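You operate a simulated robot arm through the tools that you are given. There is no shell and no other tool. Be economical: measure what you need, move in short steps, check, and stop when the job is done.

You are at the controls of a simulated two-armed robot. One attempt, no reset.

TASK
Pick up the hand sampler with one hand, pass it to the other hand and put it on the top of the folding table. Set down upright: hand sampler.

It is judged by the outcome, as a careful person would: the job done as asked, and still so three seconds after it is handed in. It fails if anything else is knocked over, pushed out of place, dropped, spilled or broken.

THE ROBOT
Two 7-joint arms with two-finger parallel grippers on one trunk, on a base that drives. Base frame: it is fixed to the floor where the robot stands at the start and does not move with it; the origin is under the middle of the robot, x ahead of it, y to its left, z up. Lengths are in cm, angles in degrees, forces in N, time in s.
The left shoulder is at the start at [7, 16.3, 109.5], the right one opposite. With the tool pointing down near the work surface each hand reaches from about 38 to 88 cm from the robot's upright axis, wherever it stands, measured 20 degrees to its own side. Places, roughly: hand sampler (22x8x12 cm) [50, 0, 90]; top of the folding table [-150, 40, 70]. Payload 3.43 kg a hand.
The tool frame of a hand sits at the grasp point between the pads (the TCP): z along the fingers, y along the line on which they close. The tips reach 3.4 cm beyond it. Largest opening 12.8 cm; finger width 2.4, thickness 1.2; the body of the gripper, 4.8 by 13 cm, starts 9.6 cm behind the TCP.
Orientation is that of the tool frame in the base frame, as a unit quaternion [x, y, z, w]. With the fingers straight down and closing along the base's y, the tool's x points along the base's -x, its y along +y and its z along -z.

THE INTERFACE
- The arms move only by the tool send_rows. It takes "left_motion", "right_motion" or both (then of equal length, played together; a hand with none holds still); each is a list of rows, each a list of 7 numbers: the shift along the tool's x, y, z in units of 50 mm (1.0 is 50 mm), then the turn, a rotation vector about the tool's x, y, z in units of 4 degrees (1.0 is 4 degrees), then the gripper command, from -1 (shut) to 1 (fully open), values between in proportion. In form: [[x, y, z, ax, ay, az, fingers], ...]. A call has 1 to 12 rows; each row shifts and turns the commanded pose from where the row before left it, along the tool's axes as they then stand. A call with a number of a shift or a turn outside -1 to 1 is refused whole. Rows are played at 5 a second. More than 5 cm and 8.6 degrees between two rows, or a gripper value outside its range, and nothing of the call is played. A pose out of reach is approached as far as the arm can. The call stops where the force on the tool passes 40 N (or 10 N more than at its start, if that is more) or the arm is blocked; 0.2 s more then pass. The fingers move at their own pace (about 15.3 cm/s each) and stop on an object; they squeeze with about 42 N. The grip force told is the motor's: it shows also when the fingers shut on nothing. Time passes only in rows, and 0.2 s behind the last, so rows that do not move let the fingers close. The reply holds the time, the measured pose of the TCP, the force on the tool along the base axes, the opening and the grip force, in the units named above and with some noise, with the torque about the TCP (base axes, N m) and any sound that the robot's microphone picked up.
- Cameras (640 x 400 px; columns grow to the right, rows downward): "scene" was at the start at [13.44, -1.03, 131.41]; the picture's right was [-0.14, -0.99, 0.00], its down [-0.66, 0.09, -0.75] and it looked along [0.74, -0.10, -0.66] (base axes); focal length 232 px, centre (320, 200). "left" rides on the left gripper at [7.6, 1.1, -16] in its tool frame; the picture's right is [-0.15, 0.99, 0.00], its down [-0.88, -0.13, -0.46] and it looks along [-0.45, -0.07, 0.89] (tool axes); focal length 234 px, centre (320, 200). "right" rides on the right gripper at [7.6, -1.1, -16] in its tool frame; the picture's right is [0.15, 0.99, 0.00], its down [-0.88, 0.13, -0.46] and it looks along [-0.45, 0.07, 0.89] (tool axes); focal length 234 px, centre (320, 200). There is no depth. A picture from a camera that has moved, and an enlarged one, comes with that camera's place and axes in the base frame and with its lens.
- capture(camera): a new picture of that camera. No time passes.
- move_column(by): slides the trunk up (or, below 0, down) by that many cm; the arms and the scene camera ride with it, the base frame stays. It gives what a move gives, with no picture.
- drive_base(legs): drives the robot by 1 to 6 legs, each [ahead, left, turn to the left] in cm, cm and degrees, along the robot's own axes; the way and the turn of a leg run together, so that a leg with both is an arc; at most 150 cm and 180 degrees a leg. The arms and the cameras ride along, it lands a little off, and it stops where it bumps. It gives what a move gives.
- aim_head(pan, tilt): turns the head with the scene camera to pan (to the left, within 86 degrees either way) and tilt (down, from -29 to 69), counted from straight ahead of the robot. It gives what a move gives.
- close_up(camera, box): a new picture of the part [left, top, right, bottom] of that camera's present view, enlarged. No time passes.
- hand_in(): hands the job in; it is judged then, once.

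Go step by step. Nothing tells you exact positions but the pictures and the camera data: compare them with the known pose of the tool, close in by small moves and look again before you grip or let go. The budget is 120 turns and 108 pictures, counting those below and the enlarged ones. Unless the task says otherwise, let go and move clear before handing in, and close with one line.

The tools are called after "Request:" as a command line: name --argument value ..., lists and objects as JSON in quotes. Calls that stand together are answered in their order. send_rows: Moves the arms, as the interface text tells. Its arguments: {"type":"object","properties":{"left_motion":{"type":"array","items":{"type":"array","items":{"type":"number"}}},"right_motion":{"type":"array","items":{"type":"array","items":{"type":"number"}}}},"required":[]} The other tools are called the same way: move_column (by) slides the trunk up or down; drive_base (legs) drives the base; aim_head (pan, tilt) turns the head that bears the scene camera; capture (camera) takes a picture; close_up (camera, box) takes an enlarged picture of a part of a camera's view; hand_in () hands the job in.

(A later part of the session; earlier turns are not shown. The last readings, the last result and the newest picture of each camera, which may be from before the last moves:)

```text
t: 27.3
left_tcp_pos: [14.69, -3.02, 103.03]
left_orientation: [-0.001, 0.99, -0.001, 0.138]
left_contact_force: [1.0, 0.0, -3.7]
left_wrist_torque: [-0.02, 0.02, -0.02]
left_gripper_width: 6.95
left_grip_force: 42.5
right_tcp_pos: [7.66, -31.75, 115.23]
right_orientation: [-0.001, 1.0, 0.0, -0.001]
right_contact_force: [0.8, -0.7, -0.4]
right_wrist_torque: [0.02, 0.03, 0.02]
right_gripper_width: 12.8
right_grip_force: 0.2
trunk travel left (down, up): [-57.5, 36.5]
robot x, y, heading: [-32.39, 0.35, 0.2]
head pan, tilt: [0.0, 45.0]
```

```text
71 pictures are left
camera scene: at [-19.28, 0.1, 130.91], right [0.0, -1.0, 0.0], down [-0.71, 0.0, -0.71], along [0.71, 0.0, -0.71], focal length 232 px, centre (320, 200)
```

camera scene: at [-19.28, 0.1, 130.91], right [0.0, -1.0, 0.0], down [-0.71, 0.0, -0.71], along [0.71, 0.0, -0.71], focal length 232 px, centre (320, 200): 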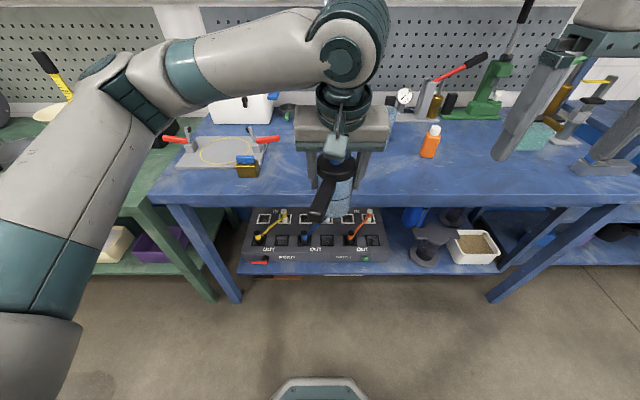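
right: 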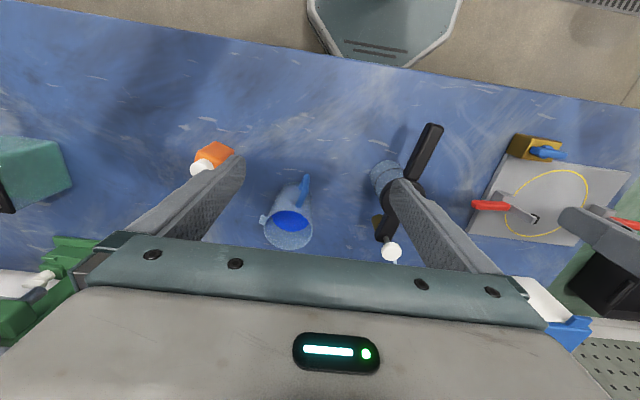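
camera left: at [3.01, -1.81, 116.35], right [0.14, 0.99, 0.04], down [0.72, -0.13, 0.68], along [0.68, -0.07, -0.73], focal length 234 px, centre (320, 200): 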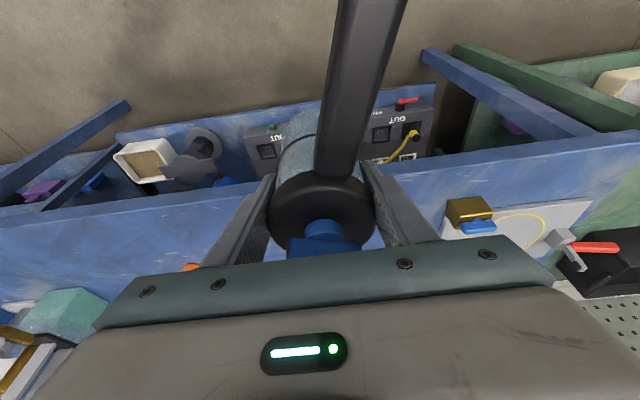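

The tether pays out freely, so I'll do the hand-over here. The left hand holds the disc, and the right hand will come from the right, pointing toward +y and 30° down, to take the jar body below. I'm turning the right hand first.

Request:
send_rows --right_motion '[[0, 0, 0, 0, 0, -1, 0.7], [0, 0, 0, 0, 0, -1, 0.7], [0, 0, 0, 0, 0, -1, 0.7], [0, 0, 0, 0, 0, -1, 0.7], [0, 0, 0, 0, 0, -1, 0.7], [0, 0, 0, 0, 0, -1, 0.7], [0, 0, 0, 0, 0, -1, 0.7], [0, 0, 0, 0, 0, -1, 0.7], [0, 0, 0, 0, 0, -1, 0.7], [0, 0, 0, 0, 0, -1, 0.7], [0, 0, 0, 0, 0, -1, 0.7], [0, 0, 0, 0, 0, -1, 0.7]]'

Request:
send_rows --right_motion '[[0, 0, 0, 0, 0, -1, 0.7], [0, 0, 0, 0, 0, -1, 0.7], [0, 0, 0, 0, 0, -1, 0.7], [0, 0, 0, 0, 0, -1, 0.7], [0, 0, 0, 0, 0, -1, 0.7], [0, 0, 0, 0, 0, -1, 0.7], [0, 0, 0, 0, 0, -1, 0.7], [0, 0, 0, 0, 0, -1, 0.7], [0, 0, 0, 0, -1, 0, 0.7], [0, 0, 0, 0, -1, 0, 0.7], [0, 0, 0, 0, -1, 0, 0.7], [0, 0, 0, 0, -1, 0, 0.7]]'

Request:
send_rows --right_motion '[[0, 0, 0, 0, -1, 0, 0.7], [0, 0, 0, 0, -1, 0, 0.7], [0, 0, 0, 0, -1, 0, 0.7], [0, 0, 0, 0, -1, 0, 0.7], [0, 0, 0, 0, -1, 0, 0.7], [0, 0, 0, 0, -1, 0, 0.7], [0, 0, 0, 0, -1, 0, 0.7], [0, 0, 0, 0, -1, 0, 0.7], [0, 0, 0, 0, -1, 0, 0.7], [0, 0, 0, 0, -1, 0, 0.7], [0, 0, 0, 0, -1, 0, 0.7]]'

Request:
capture --camera "scene"

```text
t: 29.9
left_tcp_pos: [14.62, -2.86, 103.04]
left_orientation: [0.0, 0.99, 0.0, 0.138]
left_contact_force: [1.3, -0.4, -4.0]
left_wrist_torque: [0.02, 0.01, 0.01]
left_gripper_width: 6.86
left_grip_force: 41.7
right_tcp_pos: [7.79, -31.76, 115.24]
right_orientation: [-0.408, 0.913, 0.001, -0.001]
right_contact_force: [-0.5, 0.1, -1.2]
right_wrist_torque: [0.01, -0.01, 0.0]
right_gripper_width: 10.88
right_grip_force: 0.0
trunk travel left (down, up): [-57.5, 36.5]
robot x, y, heading: [-32.65, -0.27, -0.1]
head pan, tilt: [0.0, 45.0]
```

```text
t: 32.5
left_tcp_pos: [14.7, -2.88, 103.09]
left_orientation: [0.0, 0.99, 0.001, 0.139]
left_contact_force: [1.2, 0.4, -4.9]
left_wrist_torque: [0.03, 0.02, 0.0]
left_gripper_width: 6.88
left_grip_force: 41.9
right_tcp_pos: [4.2, -26.94, 113.48]
right_orientation: [-0.636, 0.759, 0.089, 0.108]
right_contact_force: [-0.7, 0.3, -0.5]
right_wrist_torque: [0.04, 0.01, -0.02]
right_gripper_width: 10.87
right_grip_force: 0.0
right hand out of reach, approached as far as the arm can: row 5, 6, 7, 8
trunk travel left (down, up): [-57.5, 36.5]
robot x, y, heading: [-32.59, -0.34, 0.2]
head pan, tilt: [0.0, 45.0]
```

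```text
t: 34.9
left_tcp_pos: [14.7, -2.93, 103.06]
left_orientation: [0.0, 0.99, 0.0, 0.139]
left_contact_force: [0.2, -0.5, -4.6]
left_wrist_torque: [0.03, 0.03, -0.02]
left_gripper_width: 6.88
left_grip_force: 41.9
right_tcp_pos: [4.35, -26.81, 113.46]
right_orientation: [-0.555, 0.664, 0.322, 0.384]
right_contact_force: [0.0, -0.1, 0.4]
right_wrist_torque: [-0.01, -0.01, 0.03]
right_gripper_width: 10.87
right_grip_force: 0.2
trunk travel left (down, up): [-57.5, 36.5]
robot x, y, heading: [-32.78, 0.32, -0.0]
head pan, tilt: [0.0, 45.0]
```

```text
70 pictures are left
camera scene: at [-19.27, 0.08, 130.9], right [0.0, -1.0, 0.0], down [-0.71, 0.0, -0.71], along [0.71, 0.0, -0.71], focal length 232 px, centre (320, 200)
```

scene: 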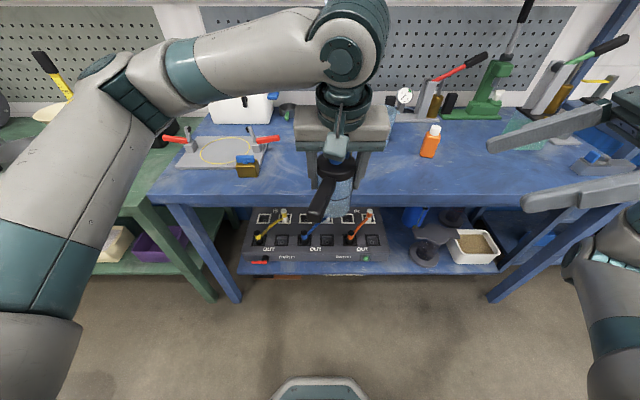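

The orientation came out as planned. I'm moving to a stand-off short of the jar and checking with the right camera.

Request:
send_rows --right_motion '[[0.042, -0.29, 0.728, 0, 0, 0, 0.7], [0.042, -0.29, 0.728, 0, 0, 0, 0.7], [0.042, -0.29, 0.728, 0, 0, 0, 0.7], [0.042, -0.29, 0.728, 0, 0, 0, 0.7]]'

Request:
capture --camera "right"

Request:
capture --camera "scene"

```text
t: 35.9
left_tcp_pos: [14.7, -2.91, 102.99]
left_orientation: [0.0, 0.99, 0.0, 0.138]
left_contact_force: [-0.9, 0.6, -4.7]
left_wrist_torque: [-0.03, 0.02, 0.07]
left_gripper_width: 6.91
left_grip_force: 42.2
right_tcp_pos: [10.35, -15.0, 106.79]
right_orientation: [-0.556, 0.665, 0.322, 0.382]
right_contact_force: [0.0, -0.1, 0.2]
right_wrist_torque: [-0.04, 0.0, 0.03]
right_gripper_width: 10.87
right_grip_force: 0.1
right hand out of reach, approached as far as the arm can: row 3, 4
trunk travel left (down, up): [-57.5, 36.5]
robot x, y, heading: [-32.6, 0.16, -0.1]
head pan, tilt: [0.0, 45.0]
```

```text
69 pictures are left
camera right: at [8.32, -32.44, 108.06], right [-0.99, 0.1, -0.12], down [-0.12, 0.07, 0.99], along [0.11, 0.99, -0.06], focal length 234 px, centre (320, 200)
```

right: 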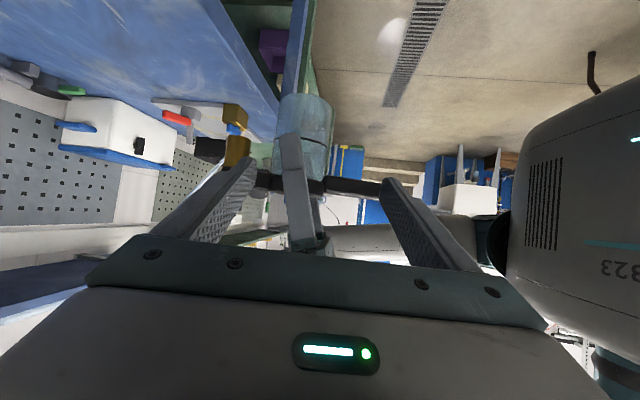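

```text
68 pictures are left
camera scene: at [-19.28, 0.18, 130.9], right [0.0, -1.0, 0.0], down [-0.71, 0.0, -0.71], along [0.71, 0.0, -0.71], focal length 232 px, centre (320, 200)
```

scene: 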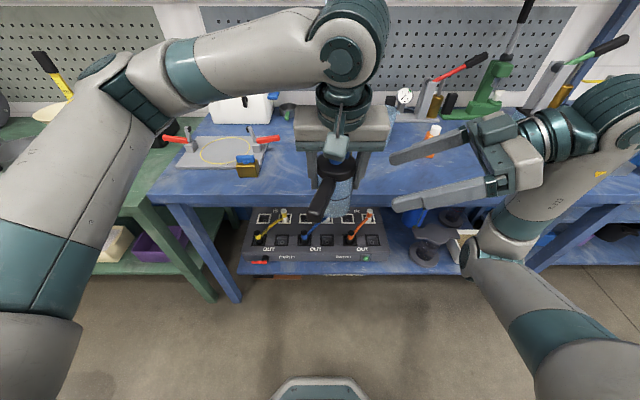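

The right hand ran into its reach limit there, so I'll back it off along its axis and bring the sampler to it with the left hand instead.

Request:
send_rows --right_motion '[[0, 0, -0.9, 0, 0, 0, 0.7], [0, 0, -0.9, 0, 0, 0, 0.7], [0, 0, -0.9, 0, 0, 0, 0.7]]'

Request:
send_rows --left_motion '[[0.058, -0.325, -0.25, 0, 0, 0, -1], [0.058, -0.325, -0.25, 0, 0, 0, -1], [0.058, -0.325, -0.25, 0, 0, 0, -1], [0.058, -0.325, -0.25, 0, 0, 0, -1], [0.058, -0.325, -0.25, 0, 0, 0, -1]]'

Request:
capture --camera "right"

Request:
capture --camera "scene"

```text
t: 36.7
left_tcp_pos: [14.54, -3.04, 102.94]
left_orientation: [0.0, 0.99, 0.002, 0.14]
left_contact_force: [0.0, 0.3, -3.9]
left_wrist_torque: [0.02, 0.0, 0.05]
left_gripper_width: 6.86
left_grip_force: 42.3
right_tcp_pos: [8.04, -26.59, 113.48]
right_orientation: [-0.555, 0.664, 0.322, 0.383]
right_contact_force: [0.2, -1.5, 0.0]
right_wrist_torque: [0.02, -0.03, -0.01]
right_gripper_width: 10.88
right_grip_force: 0.1
trunk travel left (down, up): [-57.5, 36.5]
robot x, y, heading: [-32.94, -0.07, -0.0]
head pan, tilt: [0.0, 45.0]
```

```text
t: 37.9
left_tcp_pos: [11.48, -11.08, 108.74]
left_orientation: [0.0, 0.99, 0.001, 0.138]
left_contact_force: [0.7, 0.1, -4.1]
left_wrist_torque: [0.03, 0.04, 0.01]
left_gripper_width: 6.87
left_grip_force: 41.8
right_tcp_pos: [8.03, -26.55, 113.49]
right_orientation: [-0.555, 0.664, 0.322, 0.384]
right_contact_force: [0.4, -0.2, 0.4]
right_wrist_torque: [0.04, 0.02, -0.01]
right_gripper_width: 10.88
right_grip_force: 0.1
trunk travel left (down, up): [-57.5, 36.5]
robot x, y, heading: [-32.45, -0.34, 0.1]
head pan, tilt: [0.0, 45.0]
```

```text
67 pictures are left
camera right: at [6.03, -44.02, 114.72], right [-0.99, 0.1, -0.12], down [-0.12, 0.07, 0.99], along [0.11, 0.99, -0.05], focal length 234 px, centre (320, 200)
```

right: 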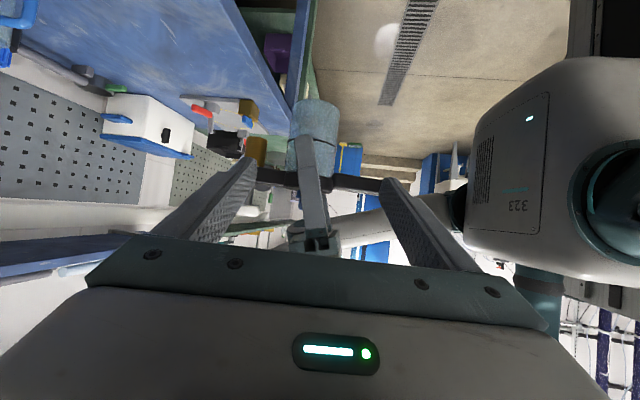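

```text
66 pictures are left
camera scene: at [-19.34, 0.01, 130.9], right [0.0, -1.0, 0.0], down [-0.71, 0.0, -0.71], along [0.71, 0.0, -0.71], focal length 232 px, centre (320, 200)
```

scene: 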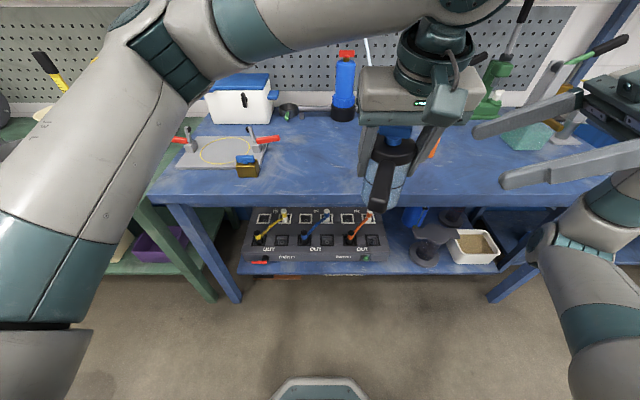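

The jar sits between the fingers in the right camera view. I'll finish the left hand's move, then recheck.

Request:
send_rows --left_motion '[[0.058, -0.325, -0.25, 0, 0, 0, -1], [0.058, -0.325, -0.25, 0, 0, 0, -1], [0.058, -0.325, -0.25, 0, 0, 0, -1], [0, 0, 0, 0, 0, 0, -1]]'

Request:
capture --camera "right"

Request:
capture --camera "scene"

```text
t: 38.9
left_tcp_pos: [9.66, -15.99, 112.08]
left_orientation: [0.001, 0.99, 0.0, 0.139]
left_contact_force: [-0.2, -0.8, -3.9]
left_wrist_torque: [0.01, 0.05, 0.0]
left_gripper_width: 6.87
left_grip_force: 41.6
right_tcp_pos: [8.12, -26.44, 113.46]
right_orientation: [-0.555, 0.665, 0.321, 0.383]
right_contact_force: [-0.2, 0.4, 0.7]
right_wrist_torque: [-0.02, -0.03, -0.02]
right_gripper_width: 10.88
right_grip_force: 0.1
trunk travel left (down, up): [-57.5, 36.5]
robot x, y, heading: [-32.54, 0.15, -0.0]
head pan, tilt: [0.0, 45.0]
```

```text
65 pictures are left
camera right: at [6.1, -43.92, 114.74], right [-0.99, 0.1, -0.12], down [-0.12, 0.07, 0.99], along [0.11, 0.99, -0.05], focal length 234 px, centre (320, 200)
```

right: 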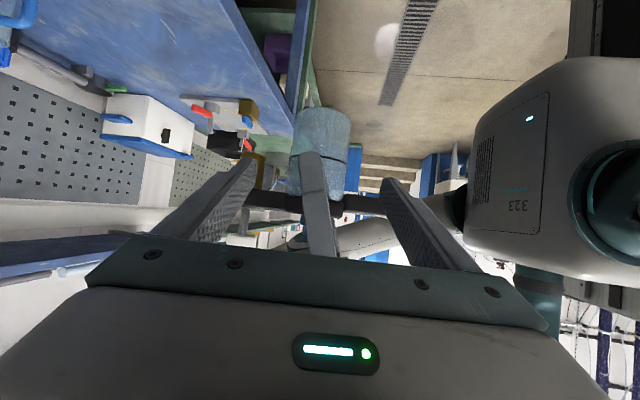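

```text
64 pictures are left
camera scene: at [-19.27, 0.13, 130.9], right [0.0, -1.0, 0.0], down [-0.71, 0.0, -0.71], along [0.71, 0.0, -0.71], focal length 232 px, centre (320, 200)
```

scene: 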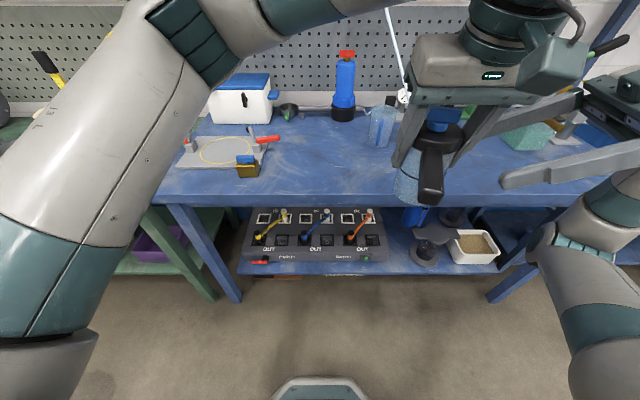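

Lined up. I'm advancing the right hand most of the way, then checking.

Request:
send_rows --right_motion '[[0.02, 0.03, 0.5, 0, 0, 0, 0.7], [0.02, 0.02, 0.5, 0, 0, 0, 0.7], [0.02, 0.02, 0.5, 0, 0, 0, 0.7]]'

Request:
capture --camera "right"

Request:
close_up --camera "scene" --box '[360, 50, 640, 225]'

```text
t: 39.7
left_tcp_pos: [9.73, -15.89, 112.04]
left_orientation: [0.0, 0.991, 0.0, 0.137]
left_contact_force: [0.9, -0.5, -4.4]
left_wrist_torque: [-0.02, 0.05, -0.04]
left_gripper_width: 6.87
left_grip_force: 42.3
right_tcp_pos: [8.97, -20.16, 109.6]
right_orientation: [-0.557, 0.663, 0.322, 0.383]
right_contact_force: [0.5, 0.3, 0.0]
right_wrist_torque: [-0.01, -0.03, 0.03]
right_gripper_width: 10.89
right_grip_force: 0.1
trunk travel left (down, up): [-57.5, 36.5]
robot x, y, heading: [-32.69, -0.12, -0.3]
head pan, tilt: [0.0, 45.0]
```

```text
63 pictures are left
camera right: at [7.05, -37.72, 110.82], right [-0.99, 0.1, -0.13], down [-0.12, 0.07, 0.99], along [0.11, 0.99, -0.06], focal length 234 px, centre (320, 200)
```

right: 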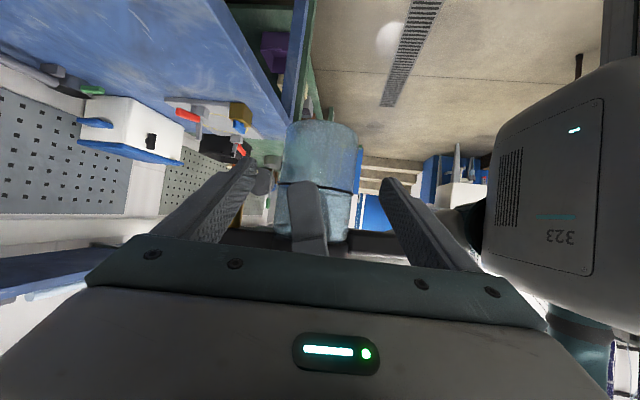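

```text
2.29 times, centred on (500, 138) of scene
camera zoom: at [-19.27, 0.13, 130.9], right [0.0, -1.0, 0.0], down [-0.71, 0.0, -0.71], along [0.71, 0.0, -0.71], focal length 529 px, centre (-91, 343)
```

zoom: 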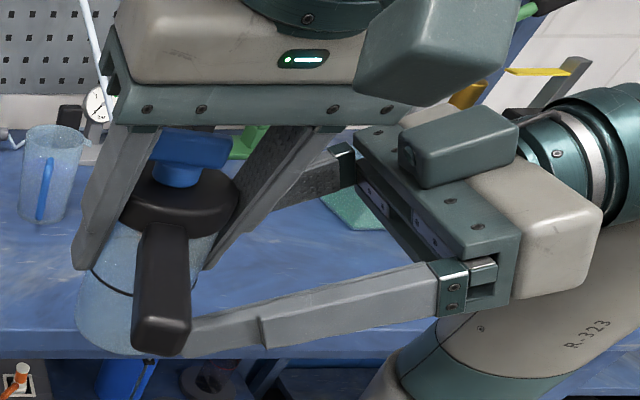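

Clear on all sides and centred. Advancing the last 4 cm.

Request:
send_rows --right_motion '[[0.01, 0.01, 0.4, 0, 0, 0, 0.7], [0.01, 0.01, 0.4, 0, 0, 0, 0.7], [0, 0, 0, 0, 0, 0, 0.7]]'

Request:
capture --camera "right"

Request:
close_up --camera "scene" --box '[360, 50, 640, 225]'

```text
t: 40.5
left_tcp_pos: [9.68, -15.86, 112.02]
left_orientation: [0.0, 0.99, 0.001, 0.138]
left_contact_force: [0.1, -0.3, -4.4]
left_wrist_torque: [-0.01, 0.05, -0.01]
left_gripper_width: 6.86
left_grip_force: 42.1
right_tcp_pos: [9.5, -16.89, 107.52]
right_orientation: [-0.558, 0.663, 0.323, 0.382]
right_contact_force: [0.5, 0.5, 0.3]
right_wrist_torque: [0.04, 0.01, 0.01]
right_gripper_width: 10.88
right_grip_force: 0.1
trunk travel left (down, up): [-57.5, 36.5]
robot x, y, heading: [-32.39, -0.16, -0.1]
head pan, tilt: [0.0, 45.0]
```

```text
61 pictures are left
camera right: at [7.49, -34.4, 108.72], right [-0.99, 0.1, -0.13], down [-0.12, 0.07, 0.99], along [0.11, 0.99, -0.05], focal length 234 px, centre (320, 200)
```

right: 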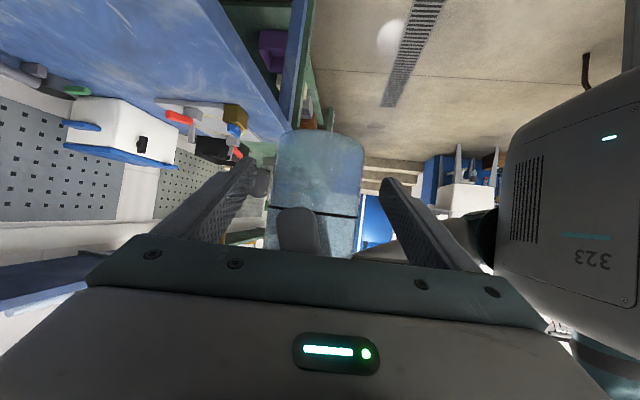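

```text
2.29 times, centred on (500, 138) of scene
camera zoom: at [-19.31, 0.06, 130.9], right [0.0, -1.0, 0.0], down [-0.71, 0.0, -0.71], along [0.71, 0.0, -0.71], focal length 529 px, centre (-91, 343)
```

zoom: 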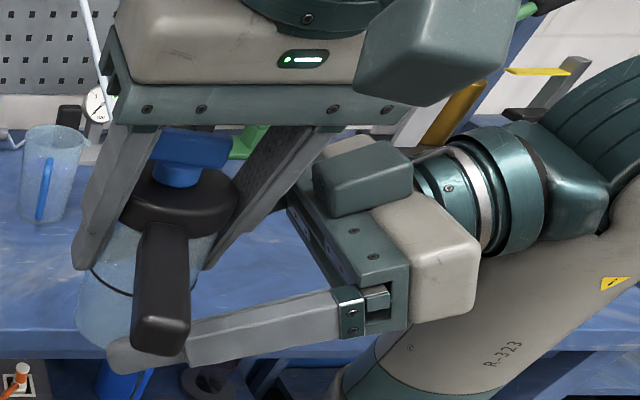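

Jar is centred between the right fingers, about 4 cm above its bottom. Closing the right gripper.

Request:
send_rows --right_motion '[[0, 0, 0, 0, 0, 0, 0.4], [0, 0, 0, 0, 0, 0, 0.15], [0, 0, 0, 0, 0, 0, 0], [0, 0, 0, 0, 0, 0, -1], [0, 0, 0, 0, 0, 0, -1], [0, 0, 0, 0, 0, 0, -1]]'

Request:
capture --camera "right"

```text
t: 41.9
left_tcp_pos: [9.69, -15.97, 112.03]
left_orientation: [-0.001, 0.99, 0.001, 0.138]
left_contact_force: [-23.5, 12.2, -0.6]
left_wrist_torque: [-0.08, -0.48, 0.38]
left_gripper_width: 6.8
left_grip_force: 41.7
right_tcp_pos: [9.5, -16.78, 107.45]
right_orientation: [-0.554, 0.665, 0.322, 0.384]
right_contact_force: [23.7, -11.8, 0.7]
right_wrist_torque: [0.59, 1.49, -0.59]
right_gripper_width: 6.78
right_grip_force: 42.3
trunk travel left (down, up): [-57.5, 36.5]
robot x, y, heading: [-32.93, -0.4, 0.1]
head pan, tilt: [0.0, 45.0]
```

```text
59 pictures are left
camera right: at [7.52, -34.43, 108.73], right [-0.99, 0.1, -0.12], down [-0.12, 0.07, 0.99], along [0.11, 0.99, -0.05], focal length 234 px, centre (320, 200)
```

right: 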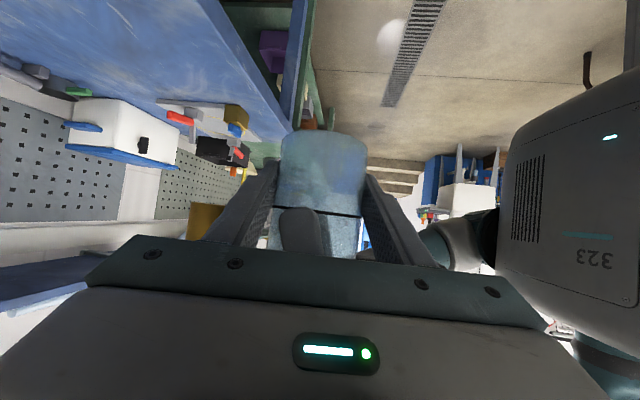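

Both hands hold it, but they push against each other by about 24 N. I'll ease the right hand a few millimetres toward +x to relax it.

Request:
send_rows --right_motion '[[0, -0.05, 0, 0, 0, 0, -1], [0, 0, 0, 0, 0, 0, -1]]'

```text
t: 42.5
left_tcp_pos: [9.58, -15.98, 111.92]
left_orientation: [-0.001, 0.99, 0.002, 0.14]
left_contact_force: [-9.9, 11.6, -4.2]
left_wrist_torque: [-0.02, -0.93, 0.18]
left_gripper_width: 6.79
left_grip_force: 41.5
right_tcp_pos: [9.63, -16.93, 107.56]
right_orientation: [-0.556, 0.663, 0.322, 0.384]
right_contact_force: [8.9, -11.4, 0.3]
right_wrist_torque: [0.56, 1.37, -0.28]
right_gripper_width: 6.74
right_grip_force: 41.8
trunk travel left (down, up): [-57.5, 36.5]
robot x, y, heading: [-32.8, -0.26, -0.1]
head pan, tilt: [0.0, 45.0]
```

Request:
send_rows --right_motion '[[0.017, -0.036, -0.03, 0, 0, 0, -1], [0, 0, 0, 0, 0, 0, -1]]'

```text
t: 43.1
left_tcp_pos: [9.62, -16.02, 112.12]
left_orientation: [-0.001, 0.99, -0.001, 0.139]
left_contact_force: [10.2, -5.6, -5.8]
left_wrist_torque: [0.03, -0.6, -0.09]
left_gripper_width: 6.82
left_grip_force: 42.0
right_tcp_pos: [9.79, -16.97, 107.51]
right_orientation: [-0.559, 0.662, 0.322, 0.382]
right_contact_force: [-10.7, 4.9, 1.5]
right_wrist_torque: [-0.23, 0.16, 0.17]
right_gripper_width: 6.74
right_grip_force: 42.1
trunk travel left (down, up): [-57.5, 36.5]
robot x, y, heading: [-32.51, -0.02, -0.2]
head pan, tilt: [0.0, 45.0]
```

Slight overshoot, so I'm going back half a step and then opening the left hand slowly.

Request:
send_rows --right_motion '[[-0.005, 0.018, 0.008, 0, 0, 0, -1], [0, 0, 0, 0, 0, 0, -1]]'

Request:
send_rows --left_motion '[[0, 0, 0, 0, 0, 0, 0.1], [0, 0, 0, 0, 0, 0, 0.2], [0, 0, 0, 0, 0, 0, 0.4], [0, 0, 0, 0, 0, 0, 0.6], [0, 0, 0, 0, 0, 0, 0.6]]'

Request:
capture --camera "left"

Request:
capture --camera "right"

```text
t: 43.7
left_tcp_pos: [9.62, -15.98, 112.1]
left_orientation: [0.0, 0.99, -0.001, 0.138]
left_contact_force: [16.1, -7.2, -6.7]
left_wrist_torque: [-0.03, 0.16, -0.02]
left_gripper_width: 6.82
left_grip_force: 41.7
right_tcp_pos: [9.68, -16.93, 107.48]
right_orientation: [-0.558, 0.662, 0.321, 0.383]
right_contact_force: [-16.3, 7.5, 2.5]
right_wrist_torque: [-0.29, -0.88, 0.15]
right_gripper_width: 6.74
right_grip_force: 41.8
trunk travel left (down, up): [-57.5, 36.5]
robot x, y, heading: [-32.52, -0.21, -0.1]
head pan, tilt: [0.0, 45.0]
```

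```text
t: 44.9
left_tcp_pos: [9.62, -15.99, 112.04]
left_orientation: [0.0, 0.99, 0.0, 0.138]
left_contact_force: [0.4, -0.8, -0.4]
left_wrist_torque: [0.01, 0.0, 0.02]
left_gripper_width: 10.24
left_grip_force: 0.0
right_tcp_pos: [9.7, -16.96, 107.46]
right_orientation: [-0.557, 0.663, 0.322, 0.383]
right_contact_force: [-0.2, 0.1, 0.0]
right_wrist_torque: [-0.06, -0.02, 0.0]
right_gripper_width: 6.69
right_grip_force: 41.6
trunk travel left (down, up): [-57.5, 36.5]
robot x, y, heading: [-32.24, 0.22, -0.0]
head pan, tilt: [0.0, 45.0]
```

```text
58 pictures are left
camera left: at [-1.96, -14.81, 125.33], right [0.14, 0.99, 0.04], down [0.72, -0.13, 0.68], along [0.68, -0.07, -0.73], focal length 234 px, centre (320, 200)
```

left: 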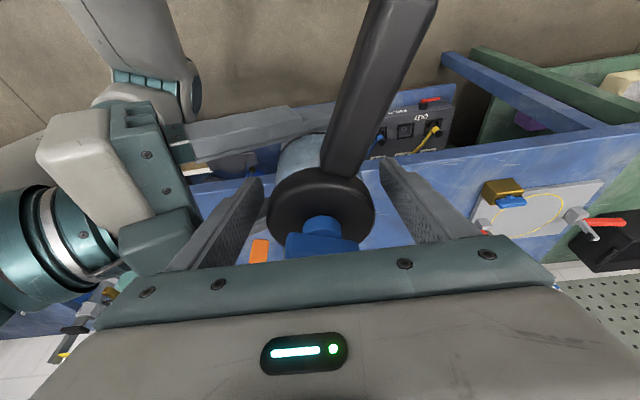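

```text
57 pictures are left
camera right: at [7.81, -34.52, 108.7], right [-0.99, 0.1, -0.13], down [-0.12, 0.07, 0.99], along [0.11, 0.99, -0.05], focal length 234 px, centre (320, 200)
```

right: 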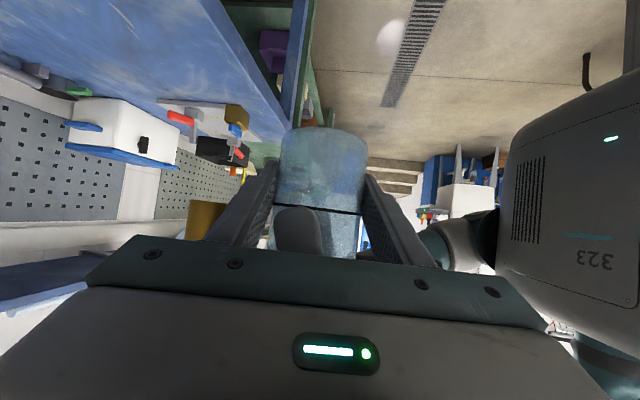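

The right hand holds it. I'm retracting the left hand straight back along its fingers.

Request:
send_rows --left_motion '[[0, 0, -0.3, 0, 0, 0, 0.6], [0, 0, -0.5, 0, 0, 0, 0.6], [0, 0, -0.7, 0, 0, 0, 0.6], [0, 0, -0.7, 0, 0, 0, 0.6]]'

Request:
capture --camera "scene"

Request:
capture --camera "left"

```text
t: 45.9
left_tcp_pos: [6.42, -15.91, 122.71]
left_orientation: [0.0, 0.99, 0.001, 0.14]
left_contact_force: [-0.2, 0.4, 0.0]
left_wrist_torque: [0.01, -0.05, 0.03]
left_gripper_width: 10.24
left_grip_force: 0.0
right_tcp_pos: [9.6, -16.95, 107.42]
right_orientation: [-0.557, 0.664, 0.321, 0.382]
right_contact_force: [-0.4, -1.0, 0.3]
right_wrist_torque: [-0.02, 0.03, 0.02]
right_gripper_width: 6.67
right_grip_force: 42.2
trunk travel left (down, up): [-57.5, 36.5]
robot x, y, heading: [-32.58, 0.35, 0.0]
head pan, tilt: [0.0, 45.0]
```

```text
56 pictures are left
camera scene: at [-19.41, 0.08, 130.91], right [0.0, -1.0, 0.0], down [-0.71, 0.0, -0.71], along [0.71, 0.0, -0.71], focal length 232 px, centre (320, 200)
```

scene: 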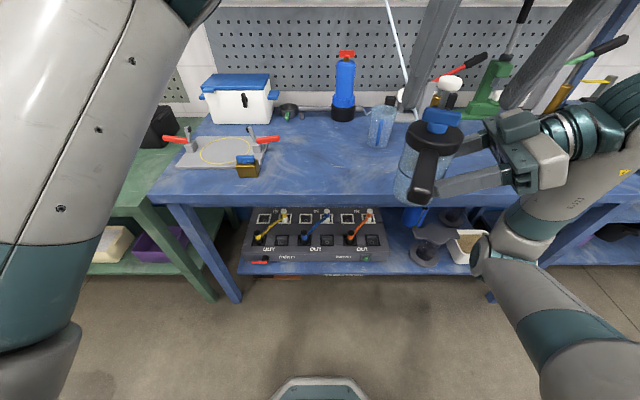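

```text
55 pictures are left
camera left: at [-5.13, -14.79, 135.99], right [0.14, 0.99, 0.04], down [0.72, -0.13, 0.68], along [0.68, -0.07, -0.73], focal length 234 px, centre (320, 200)
```

left: 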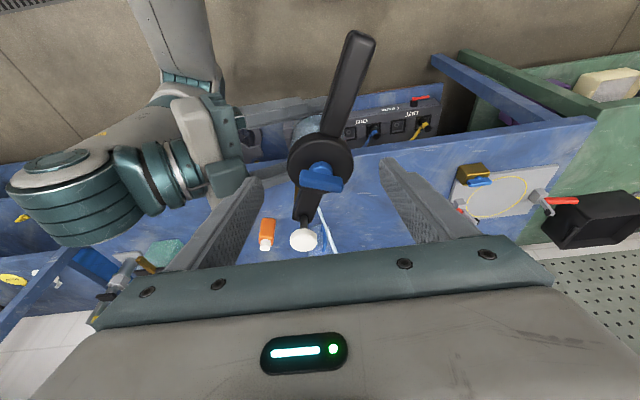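

The pass worked: the right hand holds the jar firmly and the sampler is upright. I'll move the left arm well aside so it stays clear of the line when I turn.

Request:
send_rows --left_motion '[[0, 1, 0, 0, 0, 0, 0.6], [0, 1, 0, 0, 0, 0, 0.6], [0, 1, 0, 0, 0, 0, 0.6], [0, 1, 0, 0, 0, 0, 0.6], [0, 1, 0, 0, 0, 0, 0.6], [0, 1, 0, 0, 0, 0, 0.6], [0.3, 0.9, 0, 0, 0, 0, 0.6], [0.3, 0.9, 0, 0, 0, 0, 0.6], [0.3, 0.9, 0, 0, 0, 0, 0.6], [0.3, 0.9, 0, 0, 0, 0, 0.6], [0.3, 0.9, 0, 0, 0, 0, 0.6], [0.3, 0.9, 0, 0, 0, 0, 0.6]]'

Request:
aim_head --pan -86 --tilt 25

Request:
capture --camera "scene"

Request:
aim_head --pan 86 --tilt 25

Request:
capture --camera "scene"

```text
t: 48.5
left_tcp_pos: [-1.92, 41.2, 120.13]
left_orientation: [0.0, 0.99, -0.001, 0.138]
left_contact_force: [0.2, 1.5, 0.6]
left_wrist_torque: [-0.05, -0.01, -0.01]
left_gripper_width: 10.23
left_grip_force: 0.0
right_tcp_pos: [9.73, -16.89, 107.46]
right_orientation: [-0.558, 0.663, 0.322, 0.381]
right_contact_force: [-0.2, 0.7, -0.8]
right_wrist_torque: [-0.08, 0.0, 0.01]
right_gripper_width: 6.67
right_grip_force: 42.0
trunk travel left (down, up): [-57.5, 36.5]
robot x, y, heading: [-32.76, -0.09, 0.0]
head pan, tilt: [0.0, 45.0]
```

```text
t: 50.1
left_tcp_pos: [-1.84, 41.02, 120.09]
left_orientation: [0.0, 0.991, -0.001, 0.137]
left_contact_force: [-0.3, 0.3, 0.6]
left_wrist_torque: [0.01, 0.01, -0.01]
left_gripper_width: 10.25
left_grip_force: 0.1
right_tcp_pos: [9.71, -16.89, 107.51]
right_orientation: [-0.556, 0.663, 0.322, 0.383]
right_contact_force: [-0.1, 0.6, 0.5]
right_wrist_torque: [0.02, 0.03, 0.03]
right_gripper_width: 6.66
right_grip_force: 41.7
trunk travel left (down, up): [-57.5, 36.5]
robot x, y, heading: [-32.69, -0.1, -0.0]
head pan, tilt: [-85.9, 25.0]
```

```text
54 pictures are left
camera scene: at [-26.79, -9.09, 133.96], right [-1.0, -0.07, 0.0], down [-0.03, 0.42, -0.91], along [0.06, -0.9, -0.42], focal length 232 px, centre (320, 200)
```

scene: 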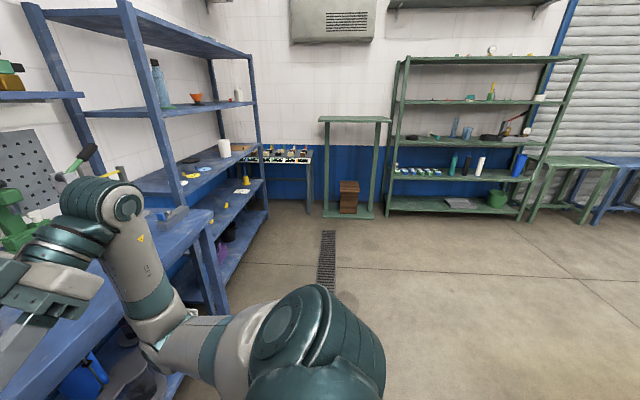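

```text
t: 52.7
left_tcp_pos: [-1.89, 41.01, 120.09]
left_orientation: [0.0, 0.991, 0.0, 0.136]
left_contact_force: [-0.3, 0.4, 0.3]
left_wrist_torque: [0.02, -0.03, 0.03]
left_gripper_width: 10.24
left_grip_force: 0.1
right_tcp_pos: [9.74, -16.95, 107.44]
right_orientation: [-0.557, 0.663, 0.322, 0.383]
right_contact_force: [-0.3, -1.2, -0.3]
right_wrist_torque: [-0.05, 0.02, -0.01]
right_gripper_width: 6.63
right_grip_force: 41.3
trunk travel left (down, up): [-57.5, 36.5]
robot x, y, heading: [-32.4, 0.22, 0.1]
head pan, tilt: [85.9, 25.0]
```

```text
53 pictures are left
camera scene: at [-26.78, 9.3, 133.97], right [1.0, -0.07, 0.0], down [-0.03, -0.42, -0.91], along [0.06, 0.9, -0.42], focal length 232 px, centre (320, 200)
```

scene: 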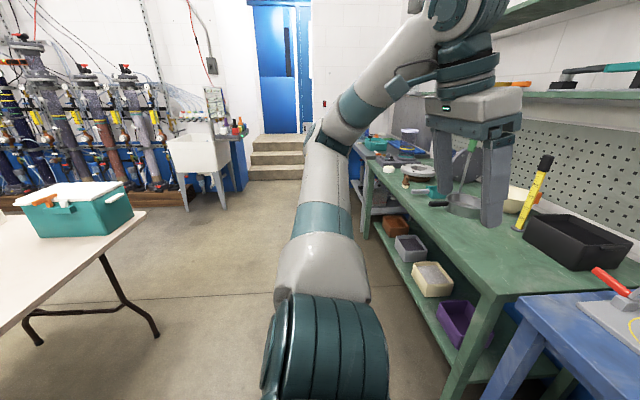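

The folding table is the white one to the left behind me, with its near edge at about x = -120, running along y, and a teal cooler at its far end. I'll back into the middle of the aisle and turn toward it in stages, watching the grip.

Request:
aim_head --pan 0 --tilt 35

Request:
drive_base --legs '[[-12, 0, 0], [0, 0, 60]]'

Request:
capture --camera "scene"

Request:
capture --camera "right"

```text
t: 54.3
left_tcp_pos: [-1.92, 41.04, 120.08]
left_orientation: [-0.001, 0.991, 0.0, 0.137]
left_contact_force: [-0.2, -0.1, 0.7]
left_wrist_torque: [0.01, 0.01, 0.03]
left_gripper_width: 10.24
left_grip_force: 0.0
right_tcp_pos: [9.82, -17.06, 107.49]
right_orientation: [-0.557, 0.663, 0.322, 0.382]
right_contact_force: [0.1, 0.5, 0.6]
right_wrist_torque: [-0.04, 0.02, 0.02]
right_gripper_width: 6.61
right_grip_force: 42.1
trunk travel left (down, up): [-57.5, 36.5]
robot x, y, heading: [-32.46, -0.17, 0.0]
head pan, tilt: [0.0, 35.0]
```

```text
t: 58.2
left_tcp_pos: [-65.35, 46.72, 120.21]
left_orientation: [-0.499, 0.855, 0.07, 0.119]
left_contact_force: [0.4, -0.1, -0.8]
left_wrist_torque: [-0.04, -0.01, 0.0]
left_gripper_width: 10.22
left_grip_force: 0.1
right_tcp_pos: [-9.03, 28.45, 107.49]
right_orientation: [0.815, -0.293, -0.47, -0.169]
right_contact_force: [0.5, 0.1, -0.1]
right_wrist_torque: [-0.04, -0.01, 0.02]
right_gripper_width: 6.62
right_grip_force: 42.0
trunk travel left (down, up): [-57.5, 36.5]
robot x, y, heading: [-44.46, 0.11, 60.5]
head pan, tilt: [0.0, 35.0]
```

```text
52 pictures are left
camera scene: at [-37.72, 12.18, 132.39], right [0.87, -0.49, 0.0], down [-0.28, -0.5, -0.82], along [0.4, 0.71, -0.57], focal length 232 px, centre (320, 200)
```

scene: 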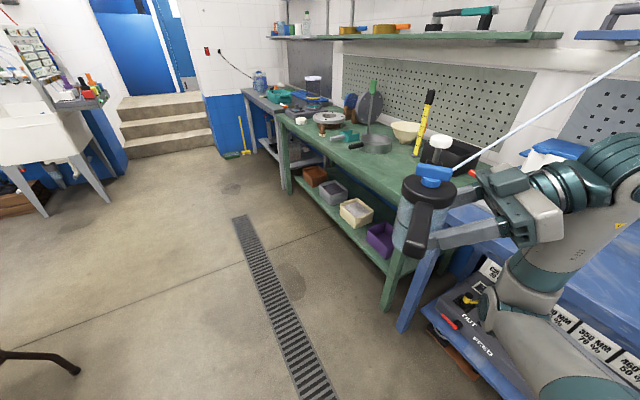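

```text
51 pictures are left
camera right: at [5.29, 18.19, 108.71], right [-0.57, -0.81, -0.13], down [-0.12, -0.07, 0.99], along [-0.81, 0.58, -0.05], focal length 234 px, centre (320, 200)
```

right: 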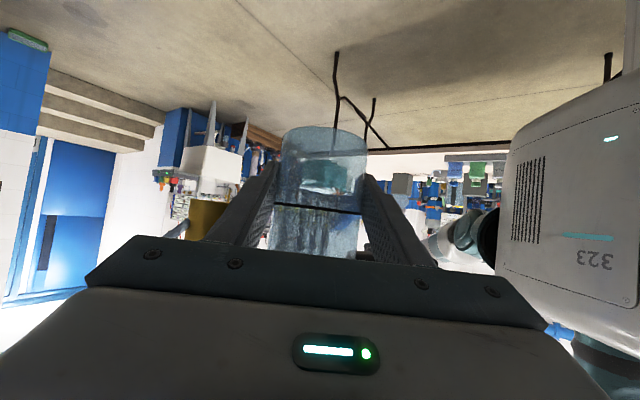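

Steady in the grip and no pull from the line. Continuing the turn.

Request:
drive_base --legs '[[0, 0, 60]]'

Request:
capture --camera "scene"

Request:
drive_base --legs '[[0, 0, 45]]'

Request:
capture --camera "scene"

```text
t: 61.2
left_tcp_pos: [-95.44, 6.09, 120.21]
left_orientation: [0.858, -0.494, -0.119, -0.069]
left_contact_force: [0.3, 0.4, -0.8]
left_wrist_torque: [0.02, 0.02, 0.0]
left_gripper_width: 10.21
left_grip_force: 0.1
right_tcp_pos: [-51.2, 45.13, 107.52]
right_orientation: [0.853, 0.15, -0.492, 0.087]
right_contact_force: [0.0, -0.6, -0.8]
right_wrist_torque: [-0.01, -0.07, -0.03]
right_gripper_width: 6.46
right_grip_force: 42.0
trunk travel left (down, up): [-57.5, 36.5]
robot x, y, heading: [-44.57, -0.21, 119.8]
head pan, tilt: [0.0, 35.0]
```

```text
50 pictures are left
camera scene: at [-51.46, 12.1, 132.39], right [0.87, 0.5, 0.0], down [0.29, -0.5, -0.82], along [-0.41, 0.71, -0.57], focal length 232 px, centre (320, 200)
```

scene: 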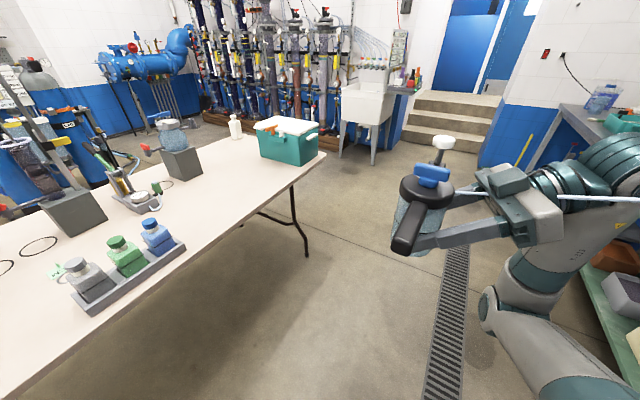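

```text
t: 63.7
left_tcp_pos: [-84.54, -32.03, 120.19]
left_orientation: [0.983, -0.124, -0.138, -0.018]
left_contact_force: [-1.1, 0.0, -1.4]
left_wrist_torque: [0.04, -0.01, 0.0]
left_gripper_width: 10.25
left_grip_force: 0.0
right_tcp_pos: [-81.39, 27.09, 107.4]
right_orientation: [0.729, 0.468, -0.42, 0.27]
right_contact_force: [-1.1, -0.3, -0.6]
right_wrist_torque: [0.03, -0.04, 0.01]
right_gripper_width: 6.46
right_grip_force: 41.9
trunk travel left (down, up): [-57.5, 36.5]
robot x, y, heading: [-44.6, -0.27, 165.4]
head pan, tilt: [0.0, 35.0]
```

```text
49 pictures are left
camera scene: at [-57.94, 3.57, 132.39], right [0.25, 0.97, 0.0], down [0.56, -0.14, -0.82], along [-0.79, 0.2, -0.57], focal length 232 px, centre (320, 200)
```

scene: 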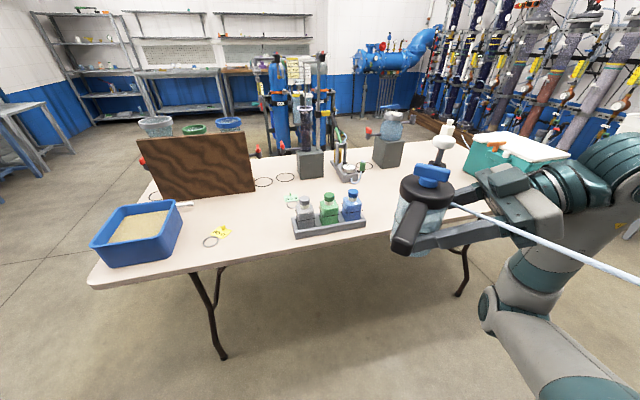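

The grip opening has crept down to 6.46, so I'm checking how the jar sits between the right fingers.

Request:
capture --camera "right"

Request:
close_up --camera "scene" --box '[360, 110, 560, 260]'

```text
48 pictures are left
camera right: at [-75.04, 43.51, 108.71], right [0.93, -0.34, -0.13], down [0.1, -0.1, 0.99], along [-0.35, -0.93, -0.05], focal length 234 px, centre (320, 200)
```

right: 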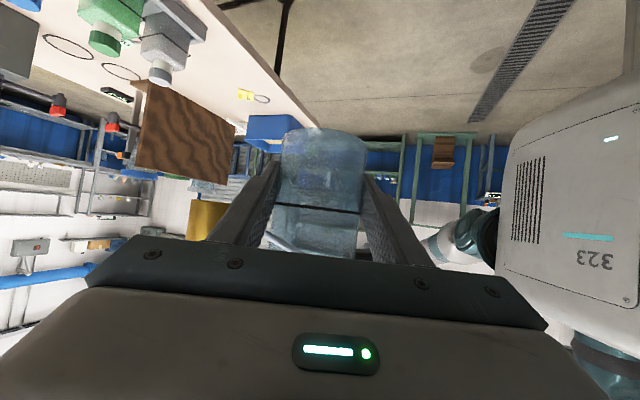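

```text
2.67 times, centred on (460, 185) of scene
camera zoom: at [-57.94, 3.57, 132.39], right [0.25, 0.97, 0.0], down [0.56, -0.14, -0.82], along [-0.79, 0.2, -0.57], focal length 617 px, centre (-53, 240)
```

zoom: 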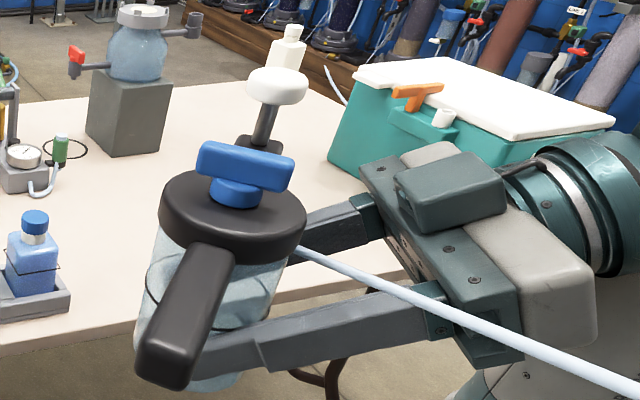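

The sampler is fine in the grip. I see a free patch on the table between the bottle rack (y about 10–40) and the cooler (y > 100), near (-130, 68). I'll turn the right hand about 46° toward forward so that its elbow and wrist stay off the table.

Request:
send_rows --right_motion '[[0, 0, 0, 0.83, 0, 0.48, -1], [0, 0, 0, 0.83, 0, 0.48, -1], [0, 0, 0, 0.83, 0, 0.48, -1], [0, 0, 0, 0.83, 0, 0.48, -1], [0, 0, 0, 0.83, 0, 0.48, -1], [0, 0, 0, 0.83, 0, 0.48, -1], [0, 0, 0, 0.83, 0, 0.48, -1], [0, 0, 0, 0.83, 0, 0.48, -1], [0, 0, 0, 0.83, 0, 0.48, -1], [0, 0, 0, 0.83, 0, 0.48, -1], [0, 0, 0, 0.83, 0, 0.48, -1], [0, 0, 0, 0.83, 0, 0.48, -1]]'

Request:
capture --camera "scene"

```text
t: 66.3
left_tcp_pos: [-84.54, -31.98, 120.13]
left_orientation: [0.983, -0.124, -0.137, -0.018]
left_contact_force: [-0.6, -0.2, -0.7]
left_wrist_torque: [0.01, -0.03, 0.0]
left_gripper_width: 10.24
left_grip_force: 0.0
right_tcp_pos: [-88.89, 32.29, 111.28]
right_orientation: [0.854, 0.146, -0.491, 0.085]
right_contact_force: [-0.1, -0.1, -4.1]
right_wrist_torque: [0.03, -0.05, -0.01]
right_gripper_width: 6.45
right_grip_force: 41.8
right hand out of reach, approached as far as the arm can: row 4, 5, 6, 7, 8, 9, 10, 11, 12
trunk travel left (down, up): [-57.5, 36.5]
robot x, y, heading: [-44.58, -0.23, 165.6]
head pan, tilt: [0.0, 35.0]
```

```text
46 pictures are left
camera scene: at [-57.95, 3.58, 132.38], right [0.25, 0.97, 0.0], down [0.56, -0.14, -0.82], along [-0.79, 0.2, -0.57], focal length 232 px, centre (320, 200)
```

scene: 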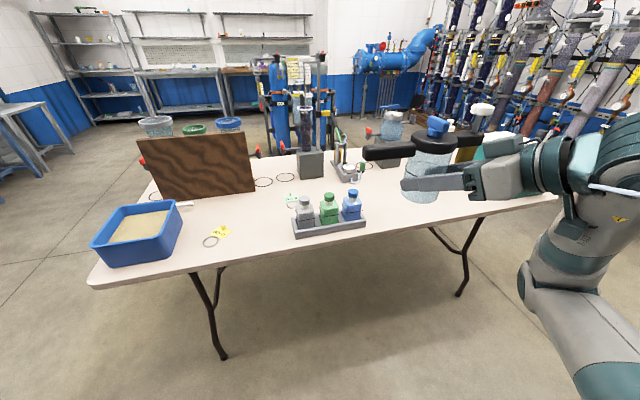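

The hand now points mostly forward (robot frame about 51 ahead, 20 right). I'll extend and lower the arm somewhat over the free aisle before approaching the table.

Request:
send_rows --right_motion '[[0.3, -0.058, 0.547, 0, 0, 0, -1], [0.3, -0.058, 0.547, 0, 0, 0, -1], [0.3, -0.058, 0.547, 0, 0, 0, -1], [0.3, -0.058, 0.547, 0, 0, 0, -1], [0.3, -0.058, 0.547, 0, 0, 0, -1], [0.3, -0.058, 0.547, 0, 0, 0, -1]]'

Request:
capture --camera "scene"

Request:
capture --camera "right"

```text
t: 67.7
left_tcp_pos: [-84.63, -32.02, 120.2]
left_orientation: [0.983, -0.125, -0.137, -0.017]
left_contact_force: [-0.4, 0.2, 0.1]
left_wrist_torque: [0.01, -0.03, -0.01]
left_gripper_width: 10.24
left_grip_force: 0.0
right_tcp_pos: [-98.64, 30.65, 95.13]
right_orientation: [0.854, 0.146, -0.492, 0.086]
right_contact_force: [0.2, -0.4, -4.3]
right_wrist_torque: [-0.03, -0.06, -0.04]
right_gripper_width: 6.45
right_grip_force: 42.0
trunk travel left (down, up): [-57.5, 36.5]
robot x, y, heading: [-45.14, -0.15, 165.6]
head pan, tilt: [0.0, 35.0]
```

```text
45 pictures are left
camera scene: at [-58.0, 3.62, 132.38], right [0.25, 0.97, 0.0], down [0.56, -0.14, -0.82], along [-0.79, 0.2, -0.57], focal length 232 px, centre (320, 200)
```

scene: 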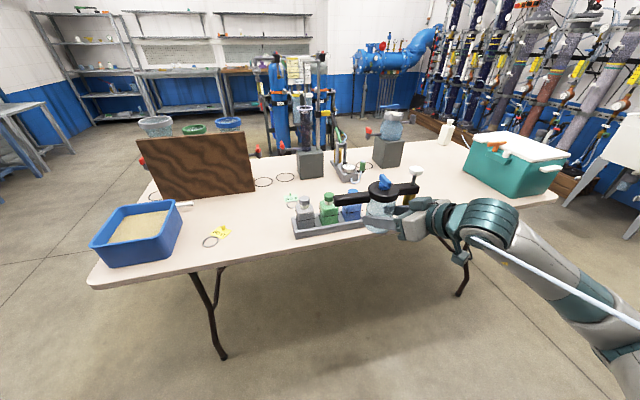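

```text
44 pictures are left
camera right: at [-82.37, 37.66, 96.4], right [0.4, -0.91, -0.13], down [0.0, -0.14, 0.99], along [-0.92, -0.4, -0.06], focal length 234 px, centre (320, 200)
```

right: 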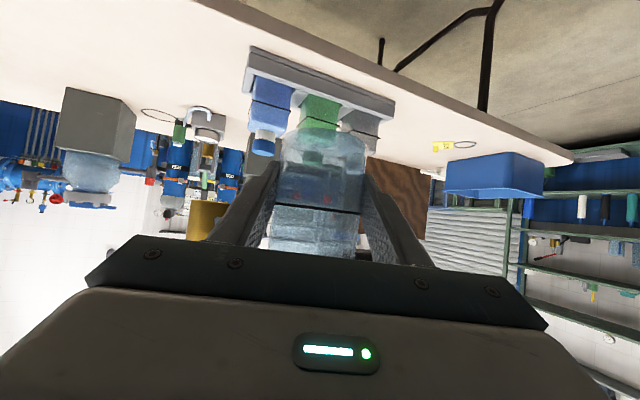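

The arm is in a good pose. I'll strafe right to line up with the free patch, then roll forward part of the way with the jar well above the table.

Request:
drive_base --legs '[[0, -31, 0]]'

Request:
drive_base --legs '[[20, 0, 0]]'

Request:
capture --camera "scene"

Request:
capture --camera "right"

```text
t: 69.8
left_tcp_pos: [-76.79, -2.31, 120.14]
left_orientation: [0.983, -0.123, -0.137, -0.017]
left_contact_force: [-0.4, -0.1, -0.6]
left_wrist_torque: [0.01, 0.03, 0.0]
left_gripper_width: 10.21
left_grip_force: 0.1
right_tcp_pos: [-90.94, 60.39, 95.23]
right_orientation: [0.854, 0.148, -0.491, 0.086]
right_contact_force: [0.6, 0.1, -4.7]
right_wrist_torque: [0.0, -0.05, 0.04]
right_gripper_width: 6.44
right_grip_force: 41.4
trunk travel left (down, up): [-57.5, 36.5]
robot x, y, heading: [-36.9, 29.7, 165.5]
head pan, tilt: [0.0, 35.0]
```

```text
t: 71.3
left_tcp_pos: [-96.09, 2.73, 120.16]
left_orientation: [0.983, -0.125, -0.136, -0.017]
left_contact_force: [0.2, 0.2, -0.1]
left_wrist_torque: [-0.03, -0.01, 0.02]
left_gripper_width: 10.24
left_grip_force: 0.1
right_tcp_pos: [-110.26, 65.47, 95.16]
right_orientation: [0.854, 0.147, -0.492, 0.086]
right_contact_force: [0.4, -0.5, -4.1]
right_wrist_torque: [-0.04, -0.09, 0.01]
right_gripper_width: 6.45
right_grip_force: 42.0
trunk travel left (down, up): [-57.5, 36.5]
robot x, y, heading: [-56.01, 34.75, 165.9]
head pan, tilt: [0.0, 35.0]
```

```text
43 pictures are left
camera scene: at [-69.58, 38.33, 132.38], right [0.25, 0.97, 0.0], down [0.56, -0.14, -0.82], along [-0.79, 0.2, -0.57], focal length 232 px, centre (320, 200)
```

scene: 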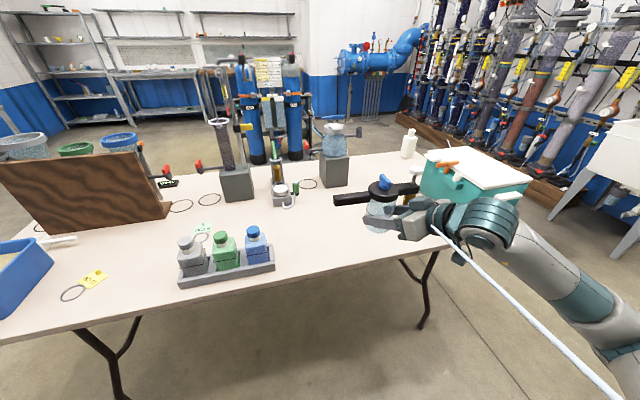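

```text
42 pictures are left
camera right: at [-93.95, 72.33, 96.45], right [0.4, -0.91, -0.13], down [0.0, -0.14, 0.99], along [-0.92, -0.4, -0.06], focal length 234 px, centre (320, 200)
```

right: 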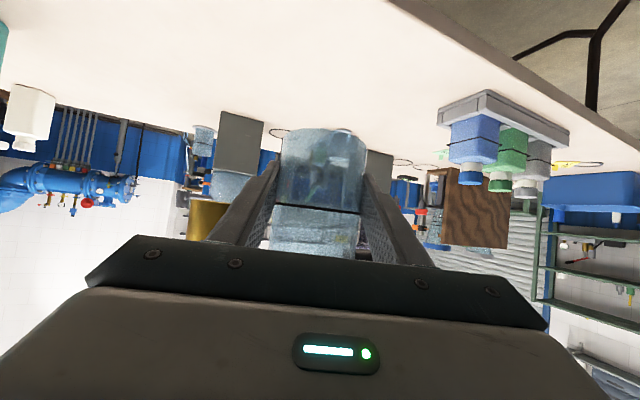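

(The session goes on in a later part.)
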